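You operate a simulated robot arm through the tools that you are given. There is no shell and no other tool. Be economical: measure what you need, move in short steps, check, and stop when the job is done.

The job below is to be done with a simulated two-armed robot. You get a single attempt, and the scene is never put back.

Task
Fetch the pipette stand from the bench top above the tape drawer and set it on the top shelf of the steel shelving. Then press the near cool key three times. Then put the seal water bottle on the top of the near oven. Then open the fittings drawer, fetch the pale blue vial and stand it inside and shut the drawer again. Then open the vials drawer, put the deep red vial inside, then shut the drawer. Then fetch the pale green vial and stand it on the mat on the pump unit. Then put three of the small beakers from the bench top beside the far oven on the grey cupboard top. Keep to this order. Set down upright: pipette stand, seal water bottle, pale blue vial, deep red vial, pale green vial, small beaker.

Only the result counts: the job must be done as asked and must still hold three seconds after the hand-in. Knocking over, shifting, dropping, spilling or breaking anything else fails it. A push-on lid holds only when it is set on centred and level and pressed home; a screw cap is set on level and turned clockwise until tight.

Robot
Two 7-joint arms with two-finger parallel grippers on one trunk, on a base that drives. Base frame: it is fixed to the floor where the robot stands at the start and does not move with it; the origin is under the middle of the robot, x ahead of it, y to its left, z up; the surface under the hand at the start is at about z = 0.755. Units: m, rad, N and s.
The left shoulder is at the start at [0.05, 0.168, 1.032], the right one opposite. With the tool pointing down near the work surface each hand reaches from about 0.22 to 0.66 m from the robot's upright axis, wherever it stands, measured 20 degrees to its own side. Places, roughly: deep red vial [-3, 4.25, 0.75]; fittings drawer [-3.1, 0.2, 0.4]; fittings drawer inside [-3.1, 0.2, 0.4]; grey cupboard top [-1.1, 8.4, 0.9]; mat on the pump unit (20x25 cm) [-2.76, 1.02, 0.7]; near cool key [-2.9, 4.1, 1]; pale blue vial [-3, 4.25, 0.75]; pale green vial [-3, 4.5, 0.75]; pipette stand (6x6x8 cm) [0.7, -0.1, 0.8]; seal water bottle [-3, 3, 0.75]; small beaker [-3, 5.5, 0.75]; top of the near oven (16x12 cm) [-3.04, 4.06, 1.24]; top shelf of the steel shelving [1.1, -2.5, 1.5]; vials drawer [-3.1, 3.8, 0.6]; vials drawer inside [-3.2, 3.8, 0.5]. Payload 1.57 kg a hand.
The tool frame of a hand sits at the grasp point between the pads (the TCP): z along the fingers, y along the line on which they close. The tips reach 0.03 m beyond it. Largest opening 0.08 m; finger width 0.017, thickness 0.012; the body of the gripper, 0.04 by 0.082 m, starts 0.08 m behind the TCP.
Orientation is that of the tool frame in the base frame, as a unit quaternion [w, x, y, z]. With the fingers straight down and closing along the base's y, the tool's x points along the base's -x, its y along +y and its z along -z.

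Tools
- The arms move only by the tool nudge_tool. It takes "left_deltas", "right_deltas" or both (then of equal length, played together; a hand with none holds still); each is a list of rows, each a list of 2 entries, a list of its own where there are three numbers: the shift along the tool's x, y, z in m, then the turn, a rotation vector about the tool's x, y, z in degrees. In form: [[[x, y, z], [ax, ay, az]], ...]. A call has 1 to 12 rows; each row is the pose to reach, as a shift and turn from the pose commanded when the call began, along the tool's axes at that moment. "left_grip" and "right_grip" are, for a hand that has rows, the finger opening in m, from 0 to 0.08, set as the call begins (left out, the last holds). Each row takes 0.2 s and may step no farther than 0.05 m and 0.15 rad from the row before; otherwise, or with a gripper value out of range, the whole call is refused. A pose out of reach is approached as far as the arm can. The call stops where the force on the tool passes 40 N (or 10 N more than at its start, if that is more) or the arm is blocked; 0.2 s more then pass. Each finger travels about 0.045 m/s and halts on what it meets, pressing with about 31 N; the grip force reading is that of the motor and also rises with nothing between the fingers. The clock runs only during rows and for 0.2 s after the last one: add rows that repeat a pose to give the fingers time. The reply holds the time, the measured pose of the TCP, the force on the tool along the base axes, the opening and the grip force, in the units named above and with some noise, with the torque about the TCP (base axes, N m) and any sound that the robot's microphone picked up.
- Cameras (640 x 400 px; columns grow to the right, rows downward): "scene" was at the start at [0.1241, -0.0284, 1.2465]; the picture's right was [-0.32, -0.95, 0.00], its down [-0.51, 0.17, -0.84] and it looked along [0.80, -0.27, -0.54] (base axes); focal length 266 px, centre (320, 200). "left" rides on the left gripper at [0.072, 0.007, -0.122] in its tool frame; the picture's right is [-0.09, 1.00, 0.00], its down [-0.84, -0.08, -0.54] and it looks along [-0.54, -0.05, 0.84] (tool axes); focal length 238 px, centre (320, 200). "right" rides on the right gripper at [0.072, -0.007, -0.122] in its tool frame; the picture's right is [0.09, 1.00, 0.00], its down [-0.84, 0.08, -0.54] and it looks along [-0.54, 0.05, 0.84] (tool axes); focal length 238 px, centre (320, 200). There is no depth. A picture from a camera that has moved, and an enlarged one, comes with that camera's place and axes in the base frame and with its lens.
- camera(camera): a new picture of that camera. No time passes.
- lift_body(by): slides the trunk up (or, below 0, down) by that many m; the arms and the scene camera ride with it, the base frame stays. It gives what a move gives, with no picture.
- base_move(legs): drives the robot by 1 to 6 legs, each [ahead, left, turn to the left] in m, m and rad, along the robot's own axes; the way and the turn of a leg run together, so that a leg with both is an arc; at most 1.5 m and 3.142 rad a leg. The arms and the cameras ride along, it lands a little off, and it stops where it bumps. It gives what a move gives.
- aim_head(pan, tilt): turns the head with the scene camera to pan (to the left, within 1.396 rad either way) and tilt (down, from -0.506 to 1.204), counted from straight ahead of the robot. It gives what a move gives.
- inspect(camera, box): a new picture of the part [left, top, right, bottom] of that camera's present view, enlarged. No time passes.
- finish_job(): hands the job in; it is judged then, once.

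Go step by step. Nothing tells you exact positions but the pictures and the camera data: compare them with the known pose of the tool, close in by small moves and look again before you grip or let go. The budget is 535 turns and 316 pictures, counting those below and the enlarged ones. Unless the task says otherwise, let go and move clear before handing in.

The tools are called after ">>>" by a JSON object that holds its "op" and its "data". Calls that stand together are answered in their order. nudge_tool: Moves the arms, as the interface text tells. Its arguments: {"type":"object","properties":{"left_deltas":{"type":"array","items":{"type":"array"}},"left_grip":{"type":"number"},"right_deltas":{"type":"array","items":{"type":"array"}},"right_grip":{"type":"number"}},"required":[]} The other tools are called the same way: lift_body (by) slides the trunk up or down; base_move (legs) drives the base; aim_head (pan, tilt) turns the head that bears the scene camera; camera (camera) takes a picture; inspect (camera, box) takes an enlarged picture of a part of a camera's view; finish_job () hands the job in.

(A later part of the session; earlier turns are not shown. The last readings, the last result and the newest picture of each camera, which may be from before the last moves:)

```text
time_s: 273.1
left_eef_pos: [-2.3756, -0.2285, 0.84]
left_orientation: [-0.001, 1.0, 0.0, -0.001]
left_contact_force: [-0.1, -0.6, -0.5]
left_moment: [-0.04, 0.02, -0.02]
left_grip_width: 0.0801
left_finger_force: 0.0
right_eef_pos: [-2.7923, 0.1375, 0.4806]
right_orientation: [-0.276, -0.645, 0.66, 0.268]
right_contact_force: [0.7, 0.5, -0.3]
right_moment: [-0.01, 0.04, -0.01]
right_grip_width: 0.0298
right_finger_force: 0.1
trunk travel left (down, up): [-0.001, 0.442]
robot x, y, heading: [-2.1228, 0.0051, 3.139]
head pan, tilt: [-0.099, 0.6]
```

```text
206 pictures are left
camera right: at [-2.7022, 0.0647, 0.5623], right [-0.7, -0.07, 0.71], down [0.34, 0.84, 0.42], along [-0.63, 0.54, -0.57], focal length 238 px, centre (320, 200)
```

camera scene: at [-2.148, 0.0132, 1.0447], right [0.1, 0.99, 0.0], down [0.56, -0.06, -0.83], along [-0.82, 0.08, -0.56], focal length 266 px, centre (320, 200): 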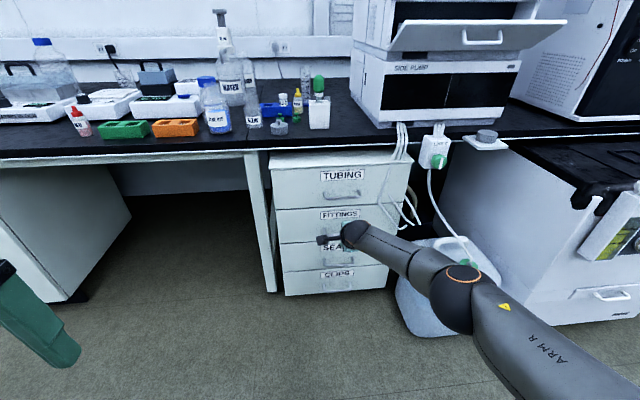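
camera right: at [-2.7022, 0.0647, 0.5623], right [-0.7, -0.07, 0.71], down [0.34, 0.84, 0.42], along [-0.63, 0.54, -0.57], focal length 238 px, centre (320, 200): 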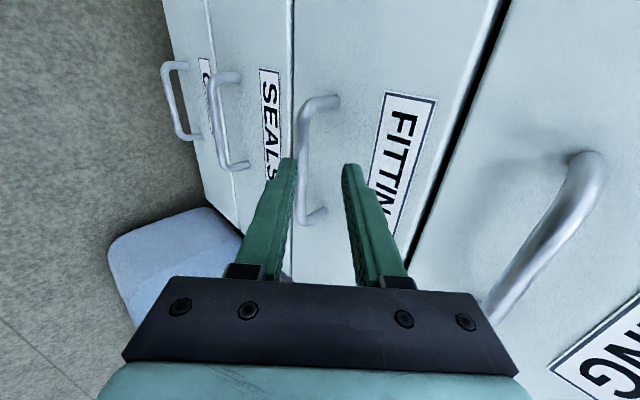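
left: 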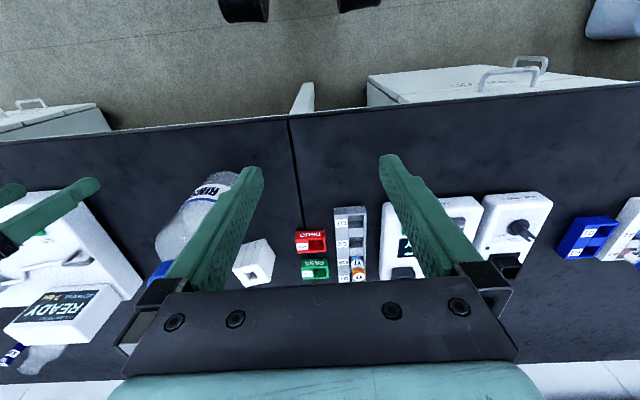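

The bar is ~13 mm toward the lower finger and 39 mm ahead; shift and slide on.

>>> {"op": "nudge_tool", "data": {"right_deltas": [[[0, -0.013, 0], [0, 0, 0]], [[0, -0.013, 0.01], [0, 0, 0]], [[0, -0.013, 0.016], [0, 0, 0]], [[0, -0.013, 0.016], [0, 0, 0]]]}}

>>> {"op": "camera", "data": {"camera": "right"}}

```text
time_s: 274.1
left_eef_pos: [-2.3754, -0.2285, 0.839]
left_orientation: [0.0, 1.0, 0.0, -0.002]
left_contact_force: [-0.8, -0.4, 0.9]
left_moment: [0.05, 0.02, 0.05]
left_grip_width: 0.0801
left_finger_force: 0.2
right_eef_pos: [-2.7939, 0.137, 0.4591]
right_orientation: [-0.277, -0.645, 0.66, 0.268]
right_contact_force: [0.4, 0.1, -0.5]
right_moment: [-0.01, -0.01, 0.0]
right_grip_width: 0.03
right_finger_force: 0.0
trunk travel left (down, up): [-0.001, 0.442]
robot x, y, heading: [-2.1195, 0.0046, 3.14]
head pan, tilt: [-0.099, 0.6]
```

```text
205 pictures are left
camera right: at [-2.7038, 0.0641, 0.5409], right [-0.7, -0.07, 0.71], down [0.34, 0.84, 0.42], along [-0.62, 0.54, -0.57], focal length 238 px, centre (320, 200)
```

right: 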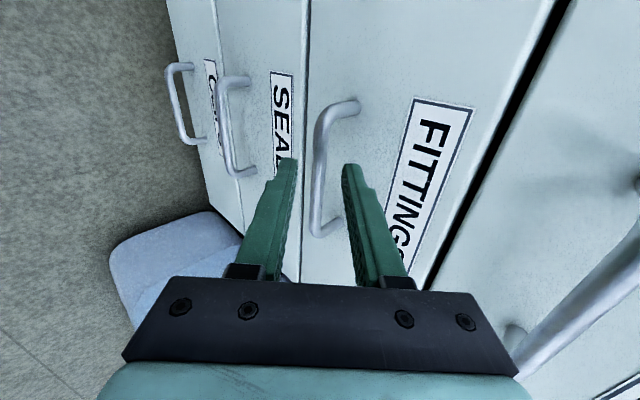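

The bar sits between the fingers, 4 mm inside the tips. Advance 8 mm more and close.

>>> {"op": "nudge_tool", "data": {"right_deltas": [[[0, -0.002, 0.004], [0, 0, 0]], [[0, -0.002, 0.008], [0, 0, 0]], [[0, -0.002, 0.008], [0, 0, 0]]]}}

>>> {"op": "nudge_tool", "data": {"right_deltas": [[[0, 0, 0], [0, 0, 0]], [[0, 0, 0], [0, 0, 0]], [[0, 0, 0], [0, 0, 0]]], "right_grip": 0.0}}

>>> {"op": "camera", "data": {"camera": "right"}}

```text
time_s: 274.9
left_eef_pos: [-2.3762, -0.2285, 0.8387]
left_orientation: [-0.001, 1.0, 0.001, -0.002]
left_contact_force: [0.4, 0.3, 0.0]
left_moment: [0.03, 0.03, 0.0]
left_grip_width: 0.08
left_finger_force: 0.1
right_eef_pos: [-2.7978, 0.1359, 0.4517]
right_orientation: [-0.276, -0.645, 0.66, 0.267]
right_contact_force: [-0.4, 0.1, -0.6]
right_moment: [0.01, -0.02, -0.02]
right_grip_width: 0.03
right_finger_force: 0.0
trunk travel left (down, up): [-0.001, 0.442]
robot x, y, heading: [-2.1194, 0.005, 3.14]
head pan, tilt: [-0.099, 0.6]
```

```text
time_s: 275.7
left_eef_pos: [-2.376, -0.2289, 0.8391]
left_orientation: [-0.001, 1.0, 0.0, -0.001]
left_contact_force: [-0.5, -0.4, -0.1]
left_moment: [0.0, 0.02, -0.02]
left_grip_width: 0.0801
left_finger_force: 0.0
right_eef_pos: [-2.7986, 0.1359, 0.4539]
right_orientation: [-0.278, -0.645, 0.659, 0.268]
right_contact_force: [2.2, -0.2, 3.6]
right_moment: [0.02, 0.04, 0.02]
right_grip_width: 0.0003
right_finger_force: 21.2
trunk travel left (down, up): [-0.001, 0.442]
robot x, y, heading: [-2.1206, 0.0036, 3.14]
head pan, tilt: [-0.099, 0.6]
```

```text
204 pictures are left
camera right: at [-2.7088, 0.0638, 0.5349], right [-0.7, -0.07, 0.71], down [0.34, 0.84, 0.42], along [-0.63, 0.54, -0.57], focal length 238 px, centre (320, 200)
```

right: 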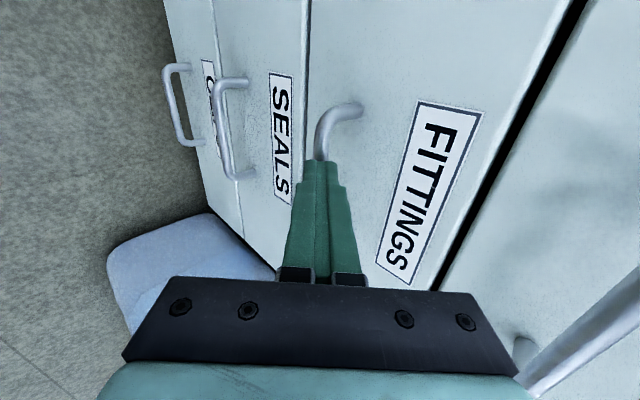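

Fingers closed just in front of the bar — it's ~1 cm deeper. Back up a touch, open, advance 2 cm further.

>>> {"op": "nudge_tool", "data": {"right_deltas": [[[0, 0, -0.008], [0, 0, 0]], [[0, 0, -0.008], [0, 0, 0]], [[0, 0, -0.008], [0, 0, 0]], [[0, 0, -0.008], [0, 0, 0]]], "right_grip": 0.03}}

>>> {"op": "nudge_tool", "data": {"right_deltas": [[[0, 0, 0.008], [0, 0, 0]], [[0, 0, 0.016], [0, 0, 0]], [[0, 0, 0.022], [0, 0, 0]], [[0, 0, 0.026], [0, 0, 0]], [[0, 0, 0.026], [0, 0, 0]]]}}

>>> {"op": "camera", "data": {"camera": "right"}}

```text
time_s: 276.7
left_eef_pos: [-2.3765, -0.2275, 0.8387]
left_orientation: [-0.001, 1.0, 0.0, -0.001]
left_contact_force: [0.8, 0.2, 0.0]
left_moment: [-0.02, 0.0, -0.01]
left_grip_width: 0.08
left_finger_force: 0.0
right_eef_pos: [-2.7926, 0.136, 0.459]
right_orientation: [-0.277, -0.645, 0.66, 0.267]
right_contact_force: [0.3, 0.3, -0.1]
right_moment: [-0.01, -0.02, 0.01]
right_grip_width: 0.03
right_finger_force: 0.0
trunk travel left (down, up): [-0.001, 0.442]
robot x, y, heading: [-2.1208, 0.0051, 3.141]
head pan, tilt: [-0.099, 0.6]
```

```text
time_s: 277.9
left_eef_pos: [-2.3764, -0.2294, 0.8389]
left_orientation: [-0.001, 1.0, 0.001, -0.001]
left_contact_force: [-0.8, 0.4, 0.8]
left_moment: [0.0, 0.04, 0.0]
left_grip_width: 0.0801
left_finger_force: 0.1
right_eef_pos: [-2.8128, 0.137, 0.4397]
right_orientation: [-0.277, -0.645, 0.66, 0.268]
right_contact_force: [0.9, -0.3, 0.3]
right_moment: [-0.02, 0.03, 0.0]
right_grip_width: 0.0299
right_finger_force: 0.1
trunk travel left (down, up): [-0.001, 0.442]
robot x, y, heading: [-2.1189, 0.0061, 3.138]
head pan, tilt: [-0.099, 0.6]
```

```text
203 pictures are left
camera right: at [-2.7219, 0.0646, 0.5215], right [-0.7, -0.07, 0.71], down [0.34, 0.84, 0.42], along [-0.62, 0.54, -0.57], focal length 238 px, centre (320, 200)
```

right: 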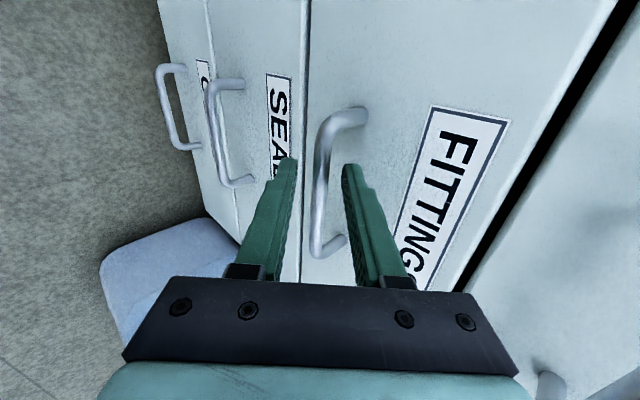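

>>> {"op": "nudge_tool", "data": {"right_deltas": [[[0, 0, 0], [0, 0, 0]], [[0, 0, 0], [0, 0, 0]], [[0, 0, 0], [0, 0, 0]]], "right_grip": 0.0}}

>>> {"op": "camera", "data": {"camera": "right"}}

```text
time_s: 278.7
left_eef_pos: [-2.3774, -0.2277, 0.8387]
left_orientation: [-0.001, 1.0, 0.0, -0.001]
left_contact_force: [-0.2, 0.3, 0.4]
left_moment: [0.0, 0.0, 0.0]
left_grip_width: 0.08
left_finger_force: 0.1
right_eef_pos: [-2.8116, 0.137, 0.4392]
right_orientation: [-0.277, -0.646, 0.659, 0.268]
right_contact_force: [-0.6, -0.5, 0.4]
right_moment: [0.25, 0.03, 0.35]
right_grip_width: 0.0112
right_finger_force: 28.7
trunk travel left (down, up): [-0.001, 0.442]
robot x, y, heading: [-2.1227, 0.0041, 3.138]
head pan, tilt: [-0.099, 0.6]
```

```text
202 pictures are left
camera right: at [-2.7218, 0.0645, 0.5216], right [-0.7, -0.07, 0.71], down [0.34, 0.84, 0.42], along [-0.63, 0.54, -0.57], focal length 238 px, centre (320, 200)
```

right: 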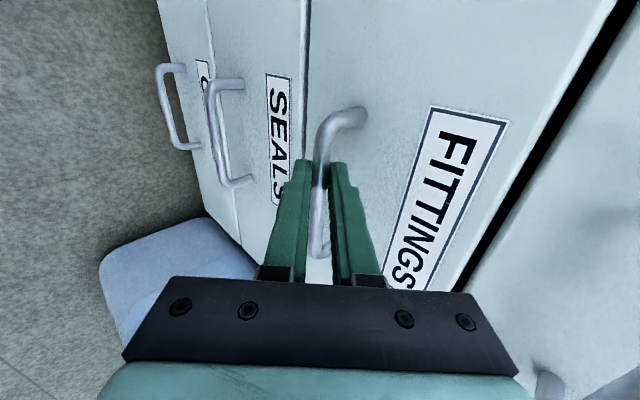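

Bar gripped (11 mm). Pull straight out (+x).

>>> {"op": "nudge_tool", "data": {"right_deltas": [[[0, -0.014, -0.0142], [0, 0, 0]], [[0, -0.028, -0.0285], [0, 0, 0]], [[0, -0.042, -0.0427], [0, 0, 0]], [[0, -0.056, -0.057], [0, 0, 0]], [[0, -0.07, -0.0712], [0, 0, 0]], [[0, -0.084, -0.0855], [0, 0, 0]]]}}

>>> {"op": "camera", "data": {"camera": "scene"}}

```text
time_s: 280.1
left_eef_pos: [-2.3768, -0.2272, 0.8386]
left_orientation: [-0.001, 1.0, 0.0, -0.001]
left_contact_force: [0.0, 0.5, 0.3]
left_moment: [0.01, 0.01, 0.0]
left_grip_width: 0.0801
left_finger_force: 0.1
right_eef_pos: [-2.6912, 0.1364, 0.4402]
right_orientation: [-0.275, -0.644, 0.661, 0.269]
right_contact_force: [0.6, 10.1, -5.3]
right_moment: [0.6, -0.05, 0.2]
right_grip_width: 0.0113
right_finger_force: 28.4
trunk travel left (down, up): [-0.001, 0.442]
robot x, y, heading: [-2.1174, 0.006, 3.136]
head pan, tilt: [-0.099, 0.6]
```

```text
201 pictures are left
camera scene: at [-2.2494, 0.0133, 1.0446], right [0.1, 0.99, 0.0], down [0.56, -0.06, -0.82], along [-0.82, 0.08, -0.57], focal length 266 px, centre (320, 200)
```

scene: 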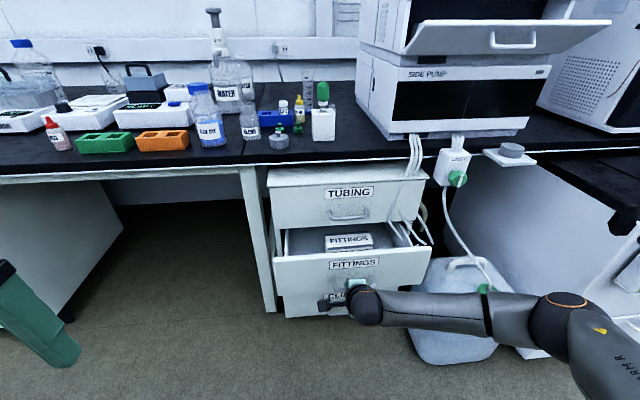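

The drawer is opening; there's a box inside. I'll pull 13 cm more with the base.

>>> {"op": "base_move", "data": {"legs": [[-0.14, 0, 0.004]]}}

>>> {"op": "camera", "data": {"camera": "scene"}}

```text
time_s: 281.4
left_eef_pos: [-2.2376, -0.2277, 0.8394]
left_orientation: [-0.001, 1.0, 0.002, -0.001]
left_contact_force: [-0.2, -0.8, 0.4]
left_moment: [-0.02, -0.01, -0.01]
left_grip_width: 0.0801
left_finger_force: 0.1
right_eef_pos: [-2.5529, 0.1373, 0.4403]
right_orientation: [-0.274, -0.644, 0.662, 0.268]
right_contact_force: [1.0, 17.0, -8.2]
right_moment: [0.35, -0.12, 0.35]
right_grip_width: 0.011
right_finger_force: 28.7
trunk travel left (down, up): [-0.001, 0.442]
robot x, y, heading: [-1.9819, 0.0047, 3.139]
head pan, tilt: [-0.099, 0.6]
```

```text
200 pictures are left
camera scene: at [-2.1102, 0.0133, 1.0446], right [0.1, 0.99, 0.0], down [0.56, -0.06, -0.82], along [-0.82, 0.08, -0.57], focal length 266 px, centre (320, 200)
```

scene: 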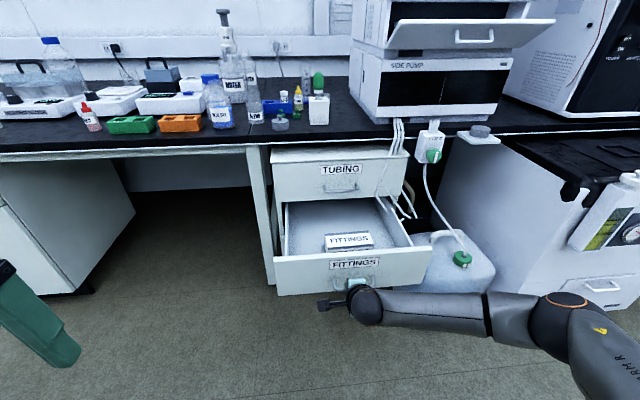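

Open enough (26 cm). Release the handle and retreat.

>>> {"op": "nudge_tool", "data": {"right_deltas": [[[0, 0, 0], [0, 0, 0]], [[0, 0, 0], [0, 0, 0]], [[0, 0, -0.02], [0, 0, 0]], [[0, 0, -0.05], [0, 0, 0]], [[0, 0, -0.09], [0, 0, 0]]], "right_grip": 0.04}}

>>> {"op": "inspect", "data": {"camera": "scene", "box": [260, 140, 460, 310]}}

```text
time_s: 282.6
left_eef_pos: [-2.2371, -0.2282, 0.8392]
left_orientation: [-0.001, 1.0, 0.001, -0.002]
left_contact_force: [0.0, -0.1, -0.3]
left_moment: [0.0, -0.02, 0.0]
left_grip_width: 0.0803
left_finger_force: 0.1
right_eef_pos: [-2.488, 0.1386, 0.5038]
right_orientation: [-0.276, -0.644, 0.661, 0.27]
right_contact_force: [-0.2, -0.4, -0.4]
right_moment: [0.01, 0.03, 0.02]
right_grip_width: 0.0398
right_finger_force: 0.0
trunk travel left (down, up): [-0.001, 0.442]
robot x, y, heading: [-1.985, 0.001, 3.142]
head pan, tilt: [-0.099, 0.6]
```

```text
2.35 times, centred on (360, 225) of scene
camera zoom: at [-2.1097, 0.0129, 1.0447], right [0.1, 0.99, 0.0], down [0.56, -0.06, -0.83], along [-0.82, 0.08, -0.56], focal length 626 px, centre (226, 141)
```

zoom: 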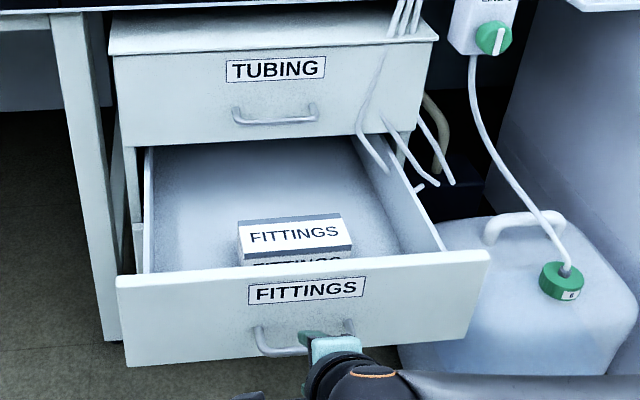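

Drawer stands open with a box at its front centre. Back away and restore the right hand to tool-down, trunk to normal height.

>>> {"op": "base_move", "data": {"legs": [[-0.4, 0, 0]]}}

>>> {"op": "lift_body", "data": {"by": 0.2}}

>>> {"op": "nudge_tool", "data": {"right_deltas": [[[0, -0.01, -0.03], [8, 0, 0]], [[0, -0.02, -0.06], [16, 0, 0]], [[0, -0.03, -0.09], [24, 0, 0]], [[0, -0.04, -0.12], [32, 0, 0]], [[0, -0.05, -0.15], [40, 0, 0]], [[0, -0.05, -0.18], [45, 0, 0]], [[0, -0.05, -0.2], [45, 0, 0]]], "right_grip": 0.08}}

>>> {"op": "nudge_tool", "data": {"right_deltas": [[[0, 0, 0], [0, 0, -8]], [[0, 0, 0], [0, 0, -16]], [[0, 0, 0], [0, 0, -24]], [[0, 0, 0], [0, 0, -32]], [[0, 0, 0], [0, 0, -40]], [[0, 0, 0], [0, 0, -48]], [[0, 0, 0], [0, 0, -56]], [[0, 0, 0], [0, 0, -64]], [[0, 0, 0], [0, 0, -72]], [[0, 0, 0], [0, 0, -80]], [[0, 0, 0], [0, 0, -88]], [[0, 0, 0], [0, 0, -91]]]}}

```text
time_s: 285.1
left_eef_pos: [-1.842, -0.2277, 0.8388]
left_orientation: [-0.002, 1.0, -0.003, -0.001]
left_contact_force: [0.1, 0.4, 0.0]
left_moment: [-0.02, -0.01, 0.0]
left_grip_width: 0.0799
left_finger_force: 0.0
right_eef_pos: [-2.0903, 0.1391, 0.5036]
right_orientation: [-0.274, -0.642, 0.663, 0.271]
right_contact_force: [0.6, -0.5, -0.3]
right_moment: [0.01, 0.0, -0.02]
right_grip_width: 0.04
right_finger_force: 0.2
trunk travel left (down, up): [-0.001, 0.442]
robot x, y, heading: [-1.5837, 0.0049, 3.134]
head pan, tilt: [-0.099, 0.6]
```

```text
time_s: 287.2
left_eef_pos: [-1.8408, -0.2273, 1.0385]
left_orientation: [-0.001, 1.0, -0.001, -0.001]
left_contact_force: [-0.1, -0.6, -0.4]
left_moment: [0.02, -0.01, -0.01]
left_grip_width: 0.0798
left_finger_force: 0.0
right_eef_pos: [-2.0897, 0.14, 0.7051]
right_orientation: [-0.274, -0.643, 0.663, 0.27]
right_contact_force: [0.7, 1.3, -0.8]
right_moment: [-0.02, 0.02, -0.01]
right_grip_width: 0.0398
right_finger_force: 0.0
trunk travel left (down, up): [-0.201, 0.242]
robot x, y, heading: [-1.5825, 0.0007, 3.135]
head pan, tilt: [-0.099, 0.6]
```

```text
time_s: 288.9
left_eef_pos: [-1.8411, -0.2287, 1.0383]
left_orientation: [0.0, 1.0, -0.002, -0.002]
left_contact_force: [0.8, 0.7, 0.8]
left_moment: [0.01, 0.0, 0.01]
left_grip_width: 0.0801
left_finger_force: 0.1
right_eef_pos: [-1.9119, 0.138, 0.808]
right_orientation: [-0.006, -0.698, 0.716, -0.005]
right_contact_force: [0.7, -0.2, -0.2]
right_moment: [-0.02, 0.01, 0.0]
right_grip_width: 0.0799
right_finger_force: 0.1
trunk travel left (down, up): [-0.201, 0.242]
robot x, y, heading: [-1.5811, 0.0026, 3.134]
head pan, tilt: [-0.099, 0.6]
```

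```text
time_s: 291.4
left_eef_pos: [-1.8412, -0.2271, 1.0387]
left_orientation: [-0.001, 1.0, -0.001, -0.002]
left_contact_force: [0.1, -0.6, -0.2]
left_moment: [0.01, -0.01, 0.02]
left_grip_width: 0.0799
left_finger_force: 0.0
right_eef_pos: [-1.9138, 0.1363, 0.8094]
right_orientation: [0.008, 1.0, -0.003, -0.003]
right_contact_force: [0.5, 0.8, -1.0]
right_moment: [0.01, -0.03, -0.02]
right_grip_width: 0.0799
right_finger_force: 0.0
trunk travel left (down, up): [-0.201, 0.242]
robot x, y, heading: [-1.5835, 0.0034, 3.134]
head pan, tilt: [-0.099, 0.6]
```

Raise the hand and drive back to the vial rack near y≈4.

>>> {"op": "nudge_tool", "data": {"right_deltas": [[[0, 0, -0.05], [0, 0, 0]], [[0, 0, -0.1], [0, 0, 0]], [[0, 0, -0.15], [0, 0, 0]], [[0, 0, -0.2], [0, 0, 0]], [[0, 0, -0.24], [0, 0, 0]]]}}

>>> {"op": "base_move", "data": {"legs": [[0, 0, -1.563], [1.3, 0, 0], [1.3, 0, 0], [1.33, 0, 0], [0, 0, 1.571]]}}

>>> {"op": "aim_head", "data": {"pan": -0.2, "tilt": 0.4}}

>>> {"op": "camera", "data": {"camera": "scene"}}

```text
time_s: 292.6
left_eef_pos: [-1.8406, -0.2287, 1.0389]
left_orientation: [-0.001, 1.0, -0.001, -0.002]
left_contact_force: [-1.0, 0.2, 0.4]
left_moment: [0.0, -0.01, 0.0]
left_grip_width: 0.0803
left_finger_force: 0.1
right_eef_pos: [-1.9134, 0.1415, 1.0504]
right_orientation: [0.007, 1.0, -0.003, -0.002]
right_contact_force: [-0.3, -0.3, -0.1]
right_moment: [0.0, -0.01, -0.03]
right_grip_width: 0.0802
right_finger_force: 0.1
trunk travel left (down, up): [-0.201, 0.242]
robot x, y, heading: [-1.5846, 0.0023, 3.138]
head pan, tilt: [-0.099, 0.6]
```

```text
time_s: 319.2
left_eef_pos: [-1.8629, 3.6918, 1.0398]
left_orientation: [-0.001, 1.0, 0.009, -0.002]
left_contact_force: [0.6, 0.1, 0.2]
left_moment: [-0.01, 0.03, 0.0]
left_grip_width: 0.0798
left_finger_force: 0.0
right_eef_pos: [-1.943, 4.0595, 1.0496]
right_orientation: [0.007, 1.0, 0.007, -0.002]
right_contact_force: [-0.8, 0.8, -0.4]
right_moment: [-0.04, 0.0, 0.01]
right_grip_width: 0.0798
right_finger_force: 0.1
trunk travel left (down, up): [-0.201, 0.242]
robot x, y, heading: [-1.6134, 3.9294, -3.128]
head pan, tilt: [-0.099, 0.6]
```

```text
time_s: 319.9
left_eef_pos: [-1.862, 3.6915, 1.0383]
left_orientation: [0.0, 1.0, 0.01, -0.002]
left_contact_force: [0.0, 0.5, 0.0]
left_moment: [-0.02, 0.0, 0.01]
left_grip_width: 0.08
left_finger_force: 0.0
right_eef_pos: [-1.9428, 4.0591, 1.0498]
right_orientation: [0.008, 1.0, 0.008, -0.003]
right_contact_force: [-0.8, 1.0, -0.1]
right_moment: [0.02, 0.0, 0.02]
right_grip_width: 0.0798
right_finger_force: 0.0
trunk travel left (down, up): [-0.201, 0.242]
robot x, y, heading: [-1.6122, 3.9281, -3.124]
head pan, tilt: [-0.201, 0.4]
```

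```text
198 pictures are left
camera scene: at [-1.7422, 3.9443, 1.2629], right [0.18, 0.98, 0.0], down [0.38, -0.07, -0.92], along [-0.91, 0.17, -0.39], focal length 266 px, centre (320, 200)
```

scene: 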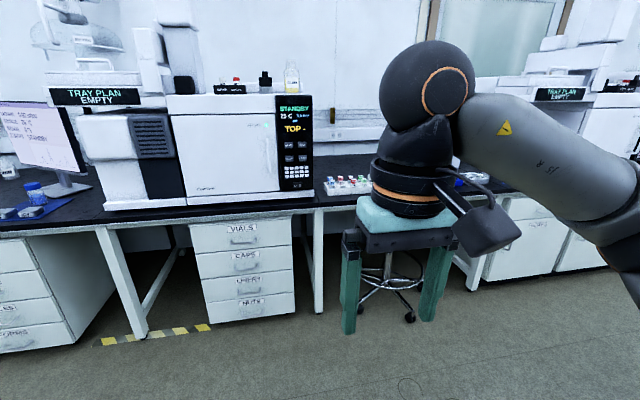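

Drive in toward the vial rack.

>>> {"op": "base_move", "data": {"legs": [[0.75, 0, -0.018]]}}

>>> {"op": "aim_head", "data": {"pan": -0.45, "tilt": 0.65}}

>>> {"op": "camera", "data": {"camera": "scene"}}

>>> {"op": "camera", "data": {"camera": "right"}}

```text
time_s: 324.0
left_eef_pos: [-2.6159, 3.693, 1.0394]
left_orientation: [-0.001, 1.0, -0.002, -0.001]
left_contact_force: [0.0, 0.0, -0.3]
left_moment: [0.0, -0.01, 0.01]
left_grip_width: 0.0801
left_finger_force: 0.1
right_eef_pos: [-2.6899, 4.0621, 1.049]
right_orientation: [0.008, 1.0, -0.003, -0.002]
right_contact_force: [-0.4, 0.9, 0.2]
right_moment: [0.01, 0.03, 0.0]
right_grip_width: 0.0798
right_finger_force: 0.0
trunk travel left (down, up): [-0.201, 0.242]
robot x, y, heading: [-2.3641, 3.9227, 3.135]
head pan, tilt: [-0.201, 0.4]
```

```text
time_s: 324.8
left_eef_pos: [-2.6167, 3.6929, 1.039]
left_orientation: [-0.001, 1.0, -0.001, -0.002]
left_contact_force: [0.0, -0.1, 0.9]
left_moment: [0.03, 0.02, -0.02]
left_grip_width: 0.08
left_finger_force: 0.1
right_eef_pos: [-2.6892, 4.0617, 1.0485]
right_orientation: [0.009, 1.0, -0.003, -0.003]
right_contact_force: [0.7, 0.0, -0.2]
right_moment: [0.03, 0.0, 0.03]
right_grip_width: 0.0802
right_finger_force: 0.0
trunk travel left (down, up): [-0.201, 0.242]
robot x, y, heading: [-2.3587, 3.9237, 3.136]
head pan, tilt: [-0.45, 0.649]
```

```text
197 pictures are left
camera scene: at [-2.4781, 3.962, 1.2405], right [0.44, 0.9, 0.0], down [0.54, -0.27, -0.8], along [-0.72, 0.35, -0.6], focal length 266 px, centre (320, 200)
```

scene: 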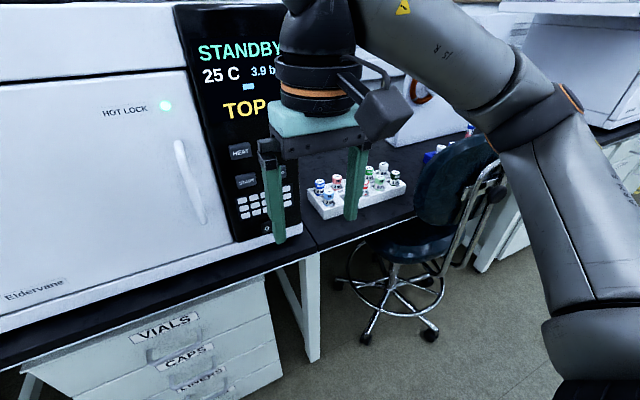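

```text
196 pictures are left
camera right: at [-2.6174, 4.0689, 1.17], right [0.09, -1.0, 0.02], down [-0.83, -0.06, 0.55], along [-0.54, -0.06, -0.84], focal length 238 px, centre (320, 200)
```

right: 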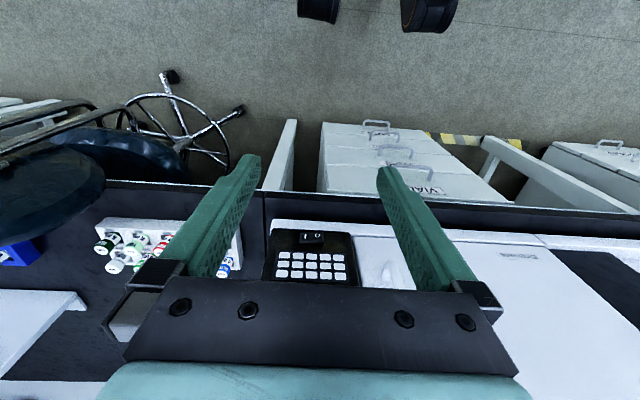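

Zoom on the vial rack to read the caps.

>>> {"op": "inspect", "data": {"camera": "scene", "box": [300, 150, 420, 230]}}

>>> {"op": "inspect", "data": {"camera": "right", "box": [80, 200, 260, 300]}}

```text
5.00 times, centred on (360, 190) of scene
camera zoom: at [-2.4781, 3.962, 1.2405], right [0.44, 0.9, 0.0], down [0.54, -0.27, -0.8], along [-0.72, 0.35, -0.6], focal length 1331 px, centre (120, 250)
```

zoom: 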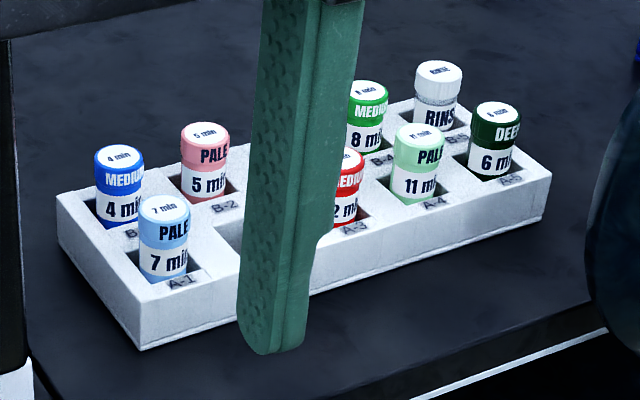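

```text
3.56 times, centred on (170, 250) of right
camera zoom: at [-2.6174, 4.0689, 1.17], right [0.09, -1.0, 0.02], down [-0.83, -0.06, 0.55], along [-0.54, -0.06, -0.84], focal length 848 px, centre (853, 22)
```

zoom: 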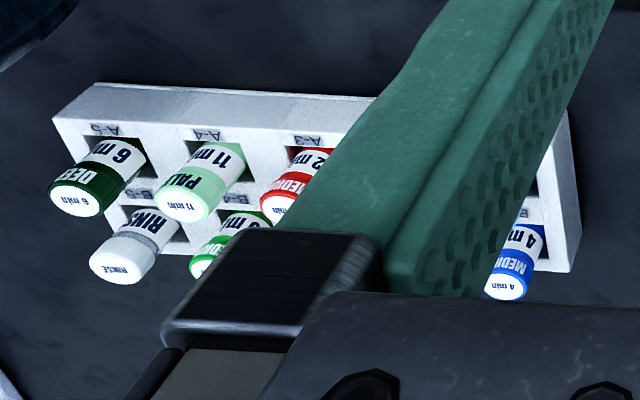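

Rack: A-1 pale blue (front-left), B-3 deep red, A-4 pale green; pale blue cap ≈(-2.971, 4.230), top z≈0.843. Advance a little and hover over it.

>>> {"op": "base_move", "data": {"legs": [[0.1, -0.03, 0.005]]}}

>>> {"op": "nudge_tool", "data": {"right_deltas": [[[-0.03, -0.03, 0], [1, 0, 0]], [[-0.06, -0.06, 0], [1, 0, 0]], [[-0.09, -0.09, 0.0], [1, 0, 0]], [[-0.12, -0.12, 0], [1, 0, 0]], [[-0.15, -0.138, 0.02], [1, 0, 0]], [[-0.18, -0.138, 0.04], [1, 0, 0]], [[-0.18, -0.138, 0.08], [1, 0, 0]], [[-0.18, -0.138, 0.08], [1, 0, 0]]], "right_grip": 0.04}}

>>> {"op": "camera", "data": {"camera": "right"}}

>>> {"op": "camera", "data": {"camera": "scene"}}

```text
time_s: 325.9
left_eef_pos: [-2.7136, 3.7233, 1.039]
left_orientation: [-0.002, 1.0, 0.0, -0.002]
left_contact_force: [1.0, -0.8, -0.8]
left_moment: [-0.01, -0.04, 0.0]
left_grip_width: 0.08
left_finger_force: 0.0
right_eef_pos: [-2.7875, 4.0917, 1.0485]
right_orientation: [0.009, 1.0, -0.002, -0.002]
right_contact_force: [-0.3, 1.2, 0.2]
right_moment: [-0.01, -0.04, 0.01]
right_grip_width: 0.0802
right_finger_force: 0.0
trunk travel left (down, up): [-0.201, 0.242]
robot x, y, heading: [-2.4613, 3.9544, 3.141]
head pan, tilt: [-0.45, 0.649]
```

```text
time_s: 327.7
left_eef_pos: [-2.7136, 3.7233, 1.0395]
left_orientation: [-0.001, 1.0, -0.001, -0.002]
left_contact_force: [0.1, 0.3, 0.6]
left_moment: [0.0, 0.0, -0.01]
left_grip_width: 0.0799
left_finger_force: 0.1
right_eef_pos: [-2.9664, 4.2286, 0.9688]
right_orientation: [-0.001, 1.0, -0.001, -0.003]
right_contact_force: [0.4, 0.5, -0.3]
right_moment: [-0.01, -0.01, 0.02]
right_grip_width: 0.0398
right_finger_force: 0.0
trunk travel left (down, up): [-0.201, 0.242]
robot x, y, heading: [-2.4563, 3.9554, 3.137]
head pan, tilt: [-0.45, 0.649]
```

```text
193 pictures are left
camera right: at [-2.8952, 4.2331, 1.0895], right [0.09, -1.0, 0.0], down [-0.83, -0.08, 0.55], along [-0.54, -0.05, -0.84], focal length 238 px, centre (320, 200)
```

right: 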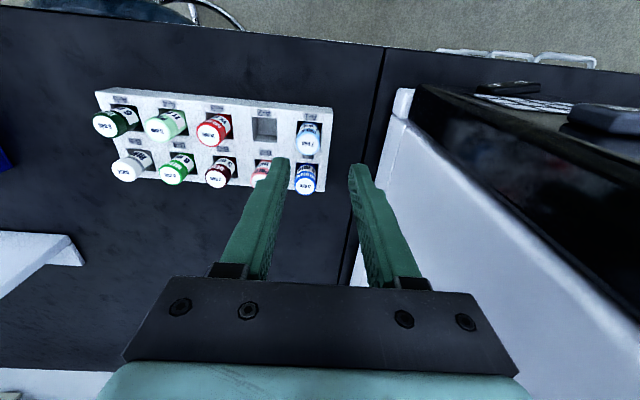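

```text
192 pictures are left
camera scene: at [-2.576, 3.9923, 1.2404], right [0.44, 0.9, 0.0], down [0.54, -0.26, -0.8], along [-0.72, 0.35, -0.6], focal length 266 px, centre (320, 200)
```

scene: 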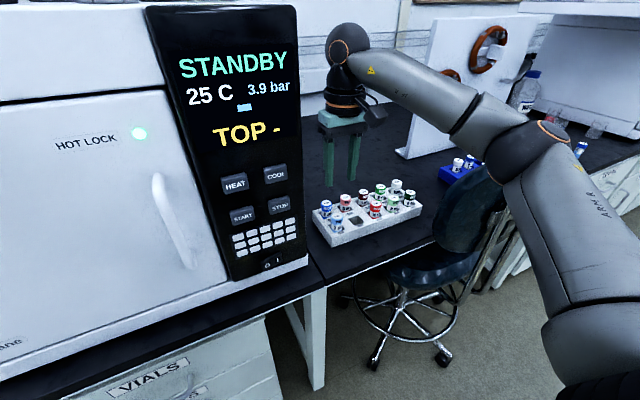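

Pale blue cap ≈(-2.98, 4.236). Adjust and lower partly for a closer look.

>>> {"op": "nudge_tool", "data": {"right_deltas": [[[-0.014, -0.007, 0.03], [0, 0, 0]], [[-0.014, -0.007, 0.065], [0, 0, 0]], [[-0.014, -0.007, 0.065], [0, 0, 0]]]}}

>>> {"op": "camera", "data": {"camera": "right"}}

>>> {"op": "inspect", "data": {"camera": "scene", "box": [290, 130, 440, 260]}}

```text
time_s: 328.5
left_eef_pos: [-2.7136, 3.7221, 1.0403]
left_orientation: [-0.001, 1.0, 0.0, -0.002]
left_contact_force: [0.6, 0.2, 0.4]
left_moment: [-0.01, 0.03, 0.05]
left_grip_width: 0.0801
left_finger_force: 0.1
right_eef_pos: [-2.9829, 4.2353, 0.9037]
right_orientation: [0.0, 1.0, -0.001, -0.002]
right_contact_force: [0.4, -0.3, 0.0]
right_moment: [-0.02, -0.01, -0.03]
right_grip_width: 0.04
right_finger_force: 0.0
trunk travel left (down, up): [-0.201, 0.242]
robot x, y, heading: [-2.4557, 3.9573, 3.14]
head pan, tilt: [-0.45, 0.649]
```

```text
191 pictures are left
camera right: at [-2.9108, 4.2413, 1.024], right [0.09, -1.0, 0.0], down [-0.83, -0.08, 0.55], along [-0.54, -0.05, -0.84], focal length 238 px, centre (320, 200)
```

right: 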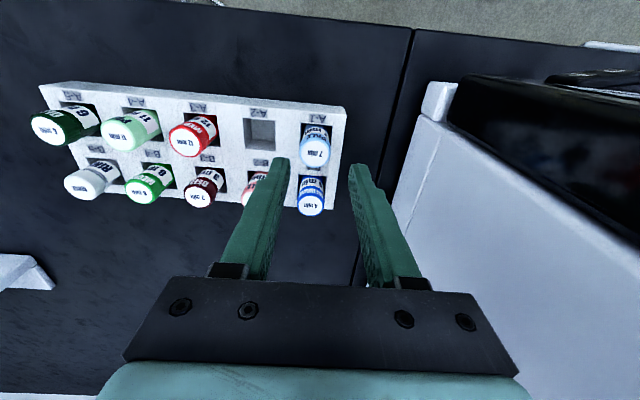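

```text
3.08 times, centred on (365, 195) of scene
camera zoom: at [-2.576, 3.9922, 1.2404], right [0.44, 0.9, 0.0], down [0.54, -0.26, -0.8], along [-0.72, 0.35, -0.6], focal length 819 px, centre (182, 215)
```

zoom: 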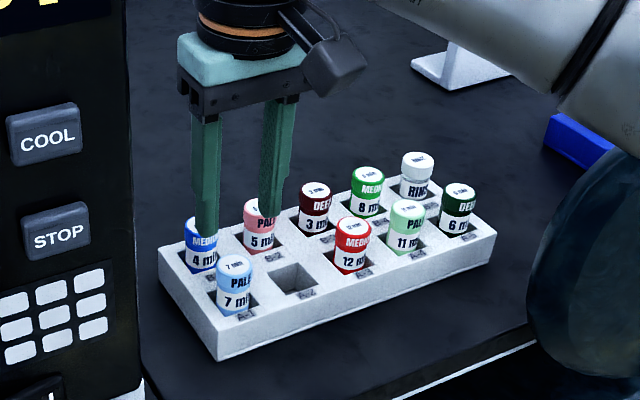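

Aligned. Lower to grip the cap/neck.

>>> {"op": "nudge_tool", "data": {"right_deltas": [[[0.004, 0.0, 0.03], [0, 0, 0]], [[0.004, 0.0, 0.055], [0, 0, 0]], [[0.004, 0.0, 0.069], [0, 0, 0]], [[0.004, 0.0, 0.069], [0, 0, 0]]]}}

>>> {"op": "camera", "data": {"camera": "right"}}

>>> {"op": "inspect", "data": {"camera": "scene", "box": [290, 130, 440, 260]}}

```text
time_s: 329.5
left_eef_pos: [-2.7123, 3.722, 1.0401]
left_orientation: [-0.001, 1.0, 0.001, -0.002]
left_contact_force: [0.2, 0.9, -0.6]
left_moment: [0.0, -0.04, 0.0]
left_grip_width: 0.0801
left_finger_force: 0.0
right_eef_pos: [-2.9797, 4.2356, 0.8344]
right_orientation: [0.0, 1.0, -0.001, -0.002]
right_contact_force: [0.2, -0.3, -0.2]
right_moment: [-0.01, -0.01, 0.01]
right_grip_width: 0.0401
right_finger_force: 0.1
trunk travel left (down, up): [-0.201, 0.242]
robot x, y, heading: [-2.4571, 3.9498, 3.142]
head pan, tilt: [-0.45, 0.649]
```

```text
189 pictures are left
camera right: at [-2.9069, 4.241, 0.9552], right [0.09, -1.0, 0.0], down [-0.83, -0.08, 0.55], along [-0.54, -0.05, -0.84], focal length 238 px, centre (320, 200)
```

right: 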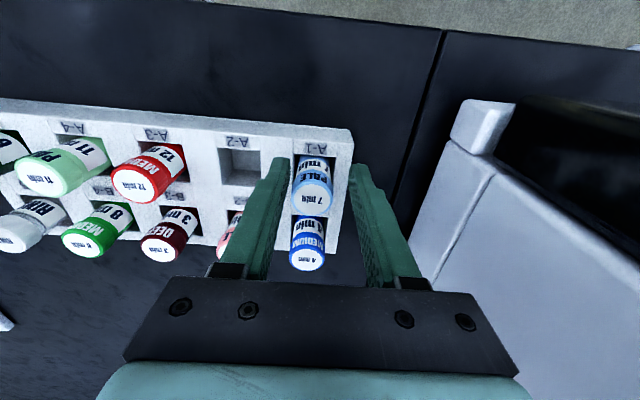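

```text
3.08 times, centred on (365, 195) of scene
camera zoom: at [-2.576, 3.9922, 1.2404], right [0.44, 0.9, 0.0], down [0.54, -0.26, -0.8], along [-0.72, 0.35, -0.6], focal length 819 px, centre (182, 215)
```

zoom: 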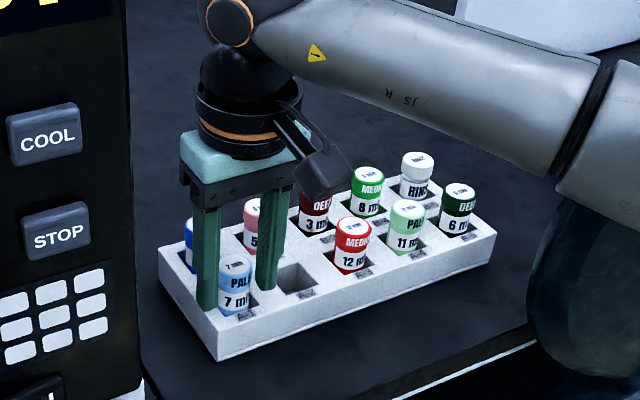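

Vial centred between the fingers. Close and lift.

>>> {"op": "nudge_tool", "data": {"right_deltas": [[[0, 0, 0], [0, 0, 0]], [[0, 0, 0], [0, 0, 0]], [[0, 0, 0], [0, 0, 0]]], "right_grip": 0.015}}

>>> {"op": "nudge_tool", "data": {"right_deltas": [[[0, 0, -0.03], [0, 0, 0]], [[0, 0, -0.06], [0, 0, 0]], [[0, 0, -0.09], [0, 0, 0]], [[0, 0, -0.13], [0, 0, 0]], [[0, 0, -0.17], [0, 0, 0]]]}}

>>> {"op": "camera", "data": {"camera": "right"}}

>>> {"op": "camera", "data": {"camera": "scene"}}

```text
time_s: 330.3
left_eef_pos: [-2.7122, 3.7232, 1.0397]
left_orientation: [-0.001, 1.0, 0.0, -0.002]
left_contact_force: [-0.7, 0.2, -0.9]
left_moment: [-0.02, -0.03, -0.02]
left_grip_width: 0.0799
left_finger_force: 0.0
right_eef_pos: [-2.9792, 4.2355, 0.8349]
right_orientation: [0.0, 1.0, -0.002, -0.003]
right_contact_force: [4.2, 0.7, 0.5]
right_moment: [0.1, -0.14, -0.05]
right_grip_width: 0.0164
right_finger_force: 1.0
trunk travel left (down, up): [-0.201, 0.242]
robot x, y, heading: [-2.4556, 3.9543, 3.144]
head pan, tilt: [-0.45, 0.649]
```

```text
time_s: 331.5
left_eef_pos: [-2.7129, 3.7224, 1.039]
left_orientation: [-0.001, 1.0, 0.0, -0.002]
left_contact_force: [0.1, -0.1, -0.2]
left_moment: [-0.03, -0.03, 0.0]
left_grip_width: 0.0797
left_finger_force: 0.0
right_eef_pos: [-2.976, 4.2357, 1.0015]
right_orientation: [-0.001, 1.0, -0.002, -0.002]
right_contact_force: [-0.6, 1.2, -0.7]
right_moment: [0.02, -0.05, 0.0]
right_grip_width: 0.015
right_finger_force: 0.1
trunk travel left (down, up): [-0.201, 0.242]
robot x, y, heading: [-2.4566, 3.9506, 3.137]
head pan, tilt: [-0.45, 0.649]
```

```text
187 pictures are left
camera right: at [-2.9045, 4.2414, 1.1235], right [0.09, -1.0, 0.0], down [-0.83, -0.08, 0.55], along [-0.54, -0.05, -0.84], focal length 238 px, centre (320, 200)
```

right: 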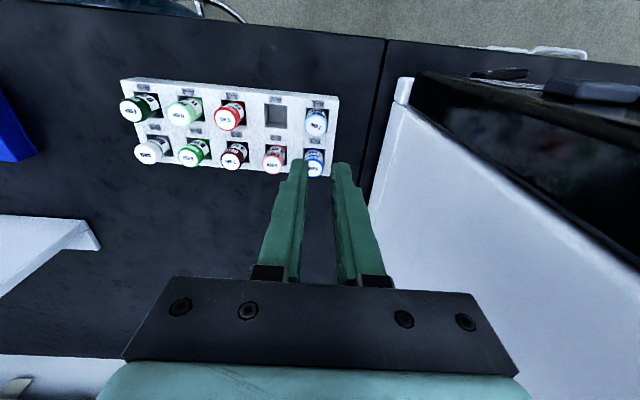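

```text
186 pictures are left
camera scene: at [-2.5757, 3.992, 1.2404], right [0.44, 0.9, 0.0], down [0.54, -0.26, -0.8], along [-0.72, 0.35, -0.6], focal length 266 px, centre (320, 200)
```

scene: 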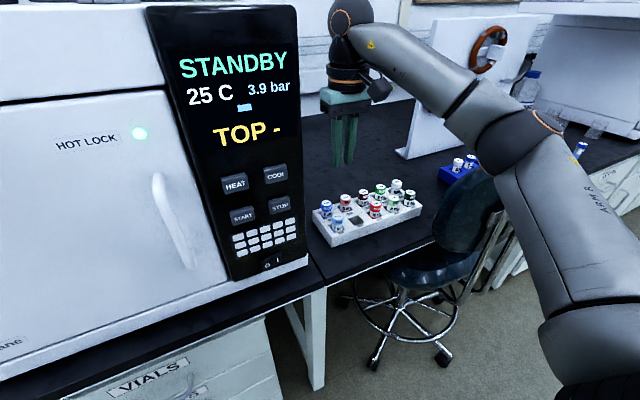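

The fingers slipped past the vial. Re-measure carefully from both views.

>>> {"op": "inspect", "data": {"camera": "scene", "box": [300, 160, 430, 250]}}

>>> {"op": "inspect", "data": {"camera": "right", "box": [110, 60, 350, 190]}}

```text
4.44 times, centred on (365, 205) of scene
camera zoom: at [-2.5757, 3.992, 1.2404], right [0.44, 0.9, 0.0], down [0.54, -0.26, -0.8], along [-0.72, 0.35, -0.6], focal length 1183 px, centre (120, 178)
```

zoom: 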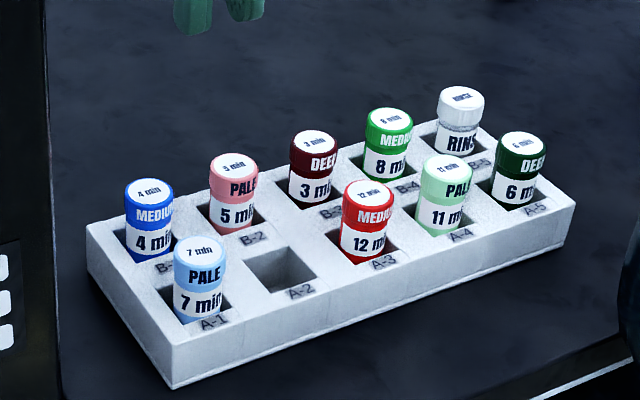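

```text
2.67 times, centred on (230, 125) of right
camera zoom: at [-2.9045, 4.2414, 1.1235], right [0.09, -1.0, 0.0], down [-0.83, -0.08, 0.55], along [-0.54, -0.05, -0.84], focal length 636 px, centre (560, 400)
```

zoom: 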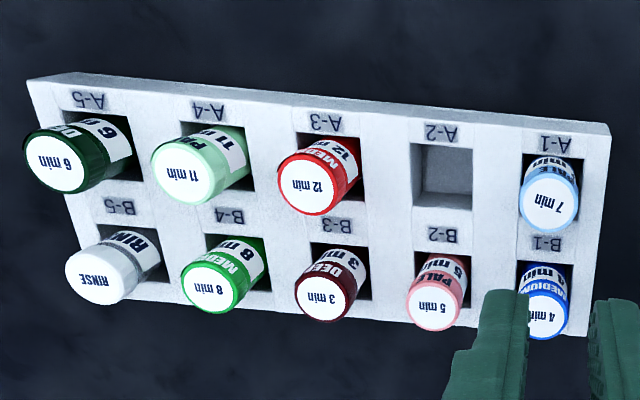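

Better fix: cap top ≈(-2.988, 4.238), top z≈0.828 — the fingers were ~1 cm too near me. Retry deeper in x and slightly lower.

>>> {"op": "nudge_tool", "data": {"right_deltas": [[[-0.012, -0.002, 0.03], [0, 0, 0]], [[-0.012, -0.002, 0.07], [0, 0, 0]], [[-0.012, -0.002, 0.1], [0, 0, 0]], [[-0.012, -0.002, 0.1], [0, 0, 0]]], "right_grip": 0.04}}

>>> {"op": "camera", "data": {"camera": "right"}}

```text
time_s: 332.5
left_eef_pos: [-2.7135, 3.723, 1.0392]
left_orientation: [0.0, 1.0, 0.001, -0.002]
left_contact_force: [-0.4, -0.6, -0.8]
left_moment: [-0.02, 0.03, 0.01]
left_grip_width: 0.0799
left_finger_force: 0.1
right_eef_pos: [-2.9891, 4.2373, 0.9027]
right_orientation: [0.0, 1.0, 0.0, -0.003]
right_contact_force: [-0.1, -0.4, -0.5]
right_moment: [-0.04, 0.02, 0.01]
right_grip_width: 0.0399
right_finger_force: 0.1
trunk travel left (down, up): [-0.201, 0.242]
robot x, y, heading: [-2.4607, 3.9562, 3.137]
head pan, tilt: [-0.45, 0.649]
```

```text
183 pictures are left
camera right: at [-2.917, 4.2428, 1.0239], right [0.09, -1.0, 0.0], down [-0.83, -0.08, 0.55], along [-0.54, -0.05, -0.84], focal length 238 px, centre (320, 200)
```

right: 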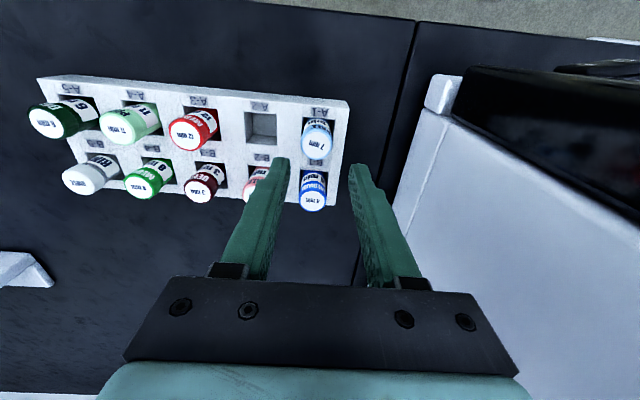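

>>> {"op": "nudge_tool", "data": {"right_deltas": [[[0, -0.001, 0.03], [0, 0, 0]], [[0, -0.001, 0.06], [0, 0, 0]], [[0, -0.001, 0.078], [0, 0, 0]], [[0, -0.001, 0.078], [0, 0, 0]]]}}

>>> {"op": "camera", "data": {"camera": "right"}}

>>> {"op": "inspect", "data": {"camera": "scene", "box": [300, 160, 430, 250]}}

```text
time_s: 333.5
left_eef_pos: [-2.7145, 3.7221, 1.0392]
left_orientation: [-0.001, 1.0, 0.0, -0.002]
left_contact_force: [-0.3, 0.5, 0.3]
left_moment: [-0.02, 0.0, -0.01]
left_grip_width: 0.0798
left_finger_force: 0.0
right_eef_pos: [-2.9891, 4.2395, 0.826]
right_orientation: [-0.001, 1.0, -0.001, -0.002]
right_contact_force: [0.2, 0.4, 0.5]
right_moment: [0.0, -0.02, 0.0]
right_grip_width: 0.04
right_finger_force: 0.1
trunk travel left (down, up): [-0.201, 0.242]
robot x, y, heading: [-2.4601, 3.9531, 3.141]
head pan, tilt: [-0.45, 0.649]
```

```text
182 pictures are left
camera right: at [-2.9173, 4.2443, 0.9468], right [0.09, -1.0, 0.0], down [-0.83, -0.08, 0.55], along [-0.54, -0.05, -0.84], focal length 238 px, centre (320, 200)
```

right: 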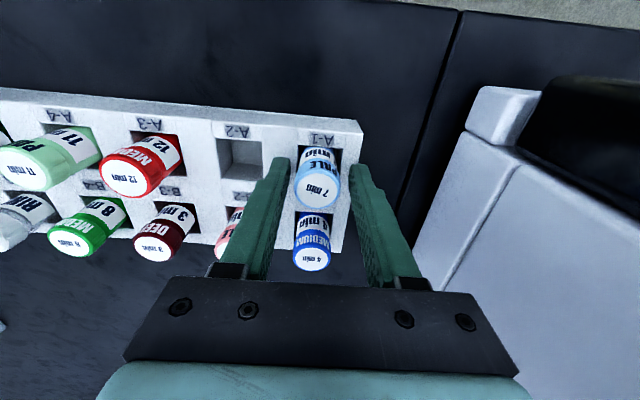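

```text
4.44 times, centred on (365, 205) of scene
camera zoom: at [-2.576, 3.9922, 1.2404], right [0.44, 0.9, 0.0], down [0.54, -0.26, -0.8], along [-0.72, 0.35, -0.6], focal length 1183 px, centre (120, 178)
```

zoom: 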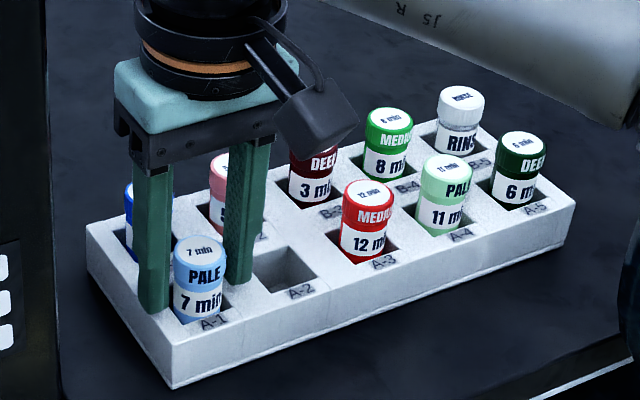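

Now tip midpoint coincides with the vial axis. Close and test.

>>> {"op": "nudge_tool", "data": {"right_deltas": [[[0, 0, 0], [0, 0, 0]], [[0, 0, 0], [0, 0, 0]], [[0, 0, 0], [0, 0, 0]]], "right_grip": 0.015}}

>>> {"op": "camera", "data": {"camera": "right"}}

```text
time_s: 334.3
left_eef_pos: [-2.7125, 3.7221, 1.0385]
left_orientation: [-0.001, 1.0, 0.0, -0.001]
left_contact_force: [-0.5, 0.3, 0.8]
left_moment: [0.0, -0.03, 0.01]
left_grip_width: 0.08
left_finger_force: 0.0
right_eef_pos: [-2.9888, 4.2387, 0.8263]
right_orientation: [-0.001, 1.0, -0.002, -0.003]
right_contact_force: [0.1, -0.1, 0.4]
right_moment: [0.0, 0.02, -0.01]
right_grip_width: 0.0258
right_finger_force: 30.6
trunk travel left (down, up): [-0.201, 0.242]
robot x, y, heading: [-2.4563, 3.9518, 3.144]
head pan, tilt: [-0.45, 0.649]
```

```text
180 pictures are left
camera right: at [-2.9173, 4.2444, 0.9471], right [0.09, -1.0, 0.0], down [-0.83, -0.08, 0.55], along [-0.54, -0.05, -0.84], focal length 238 px, centre (320, 200)
```

right: 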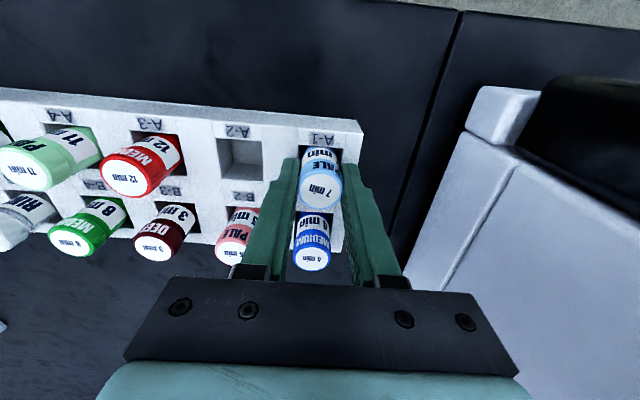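

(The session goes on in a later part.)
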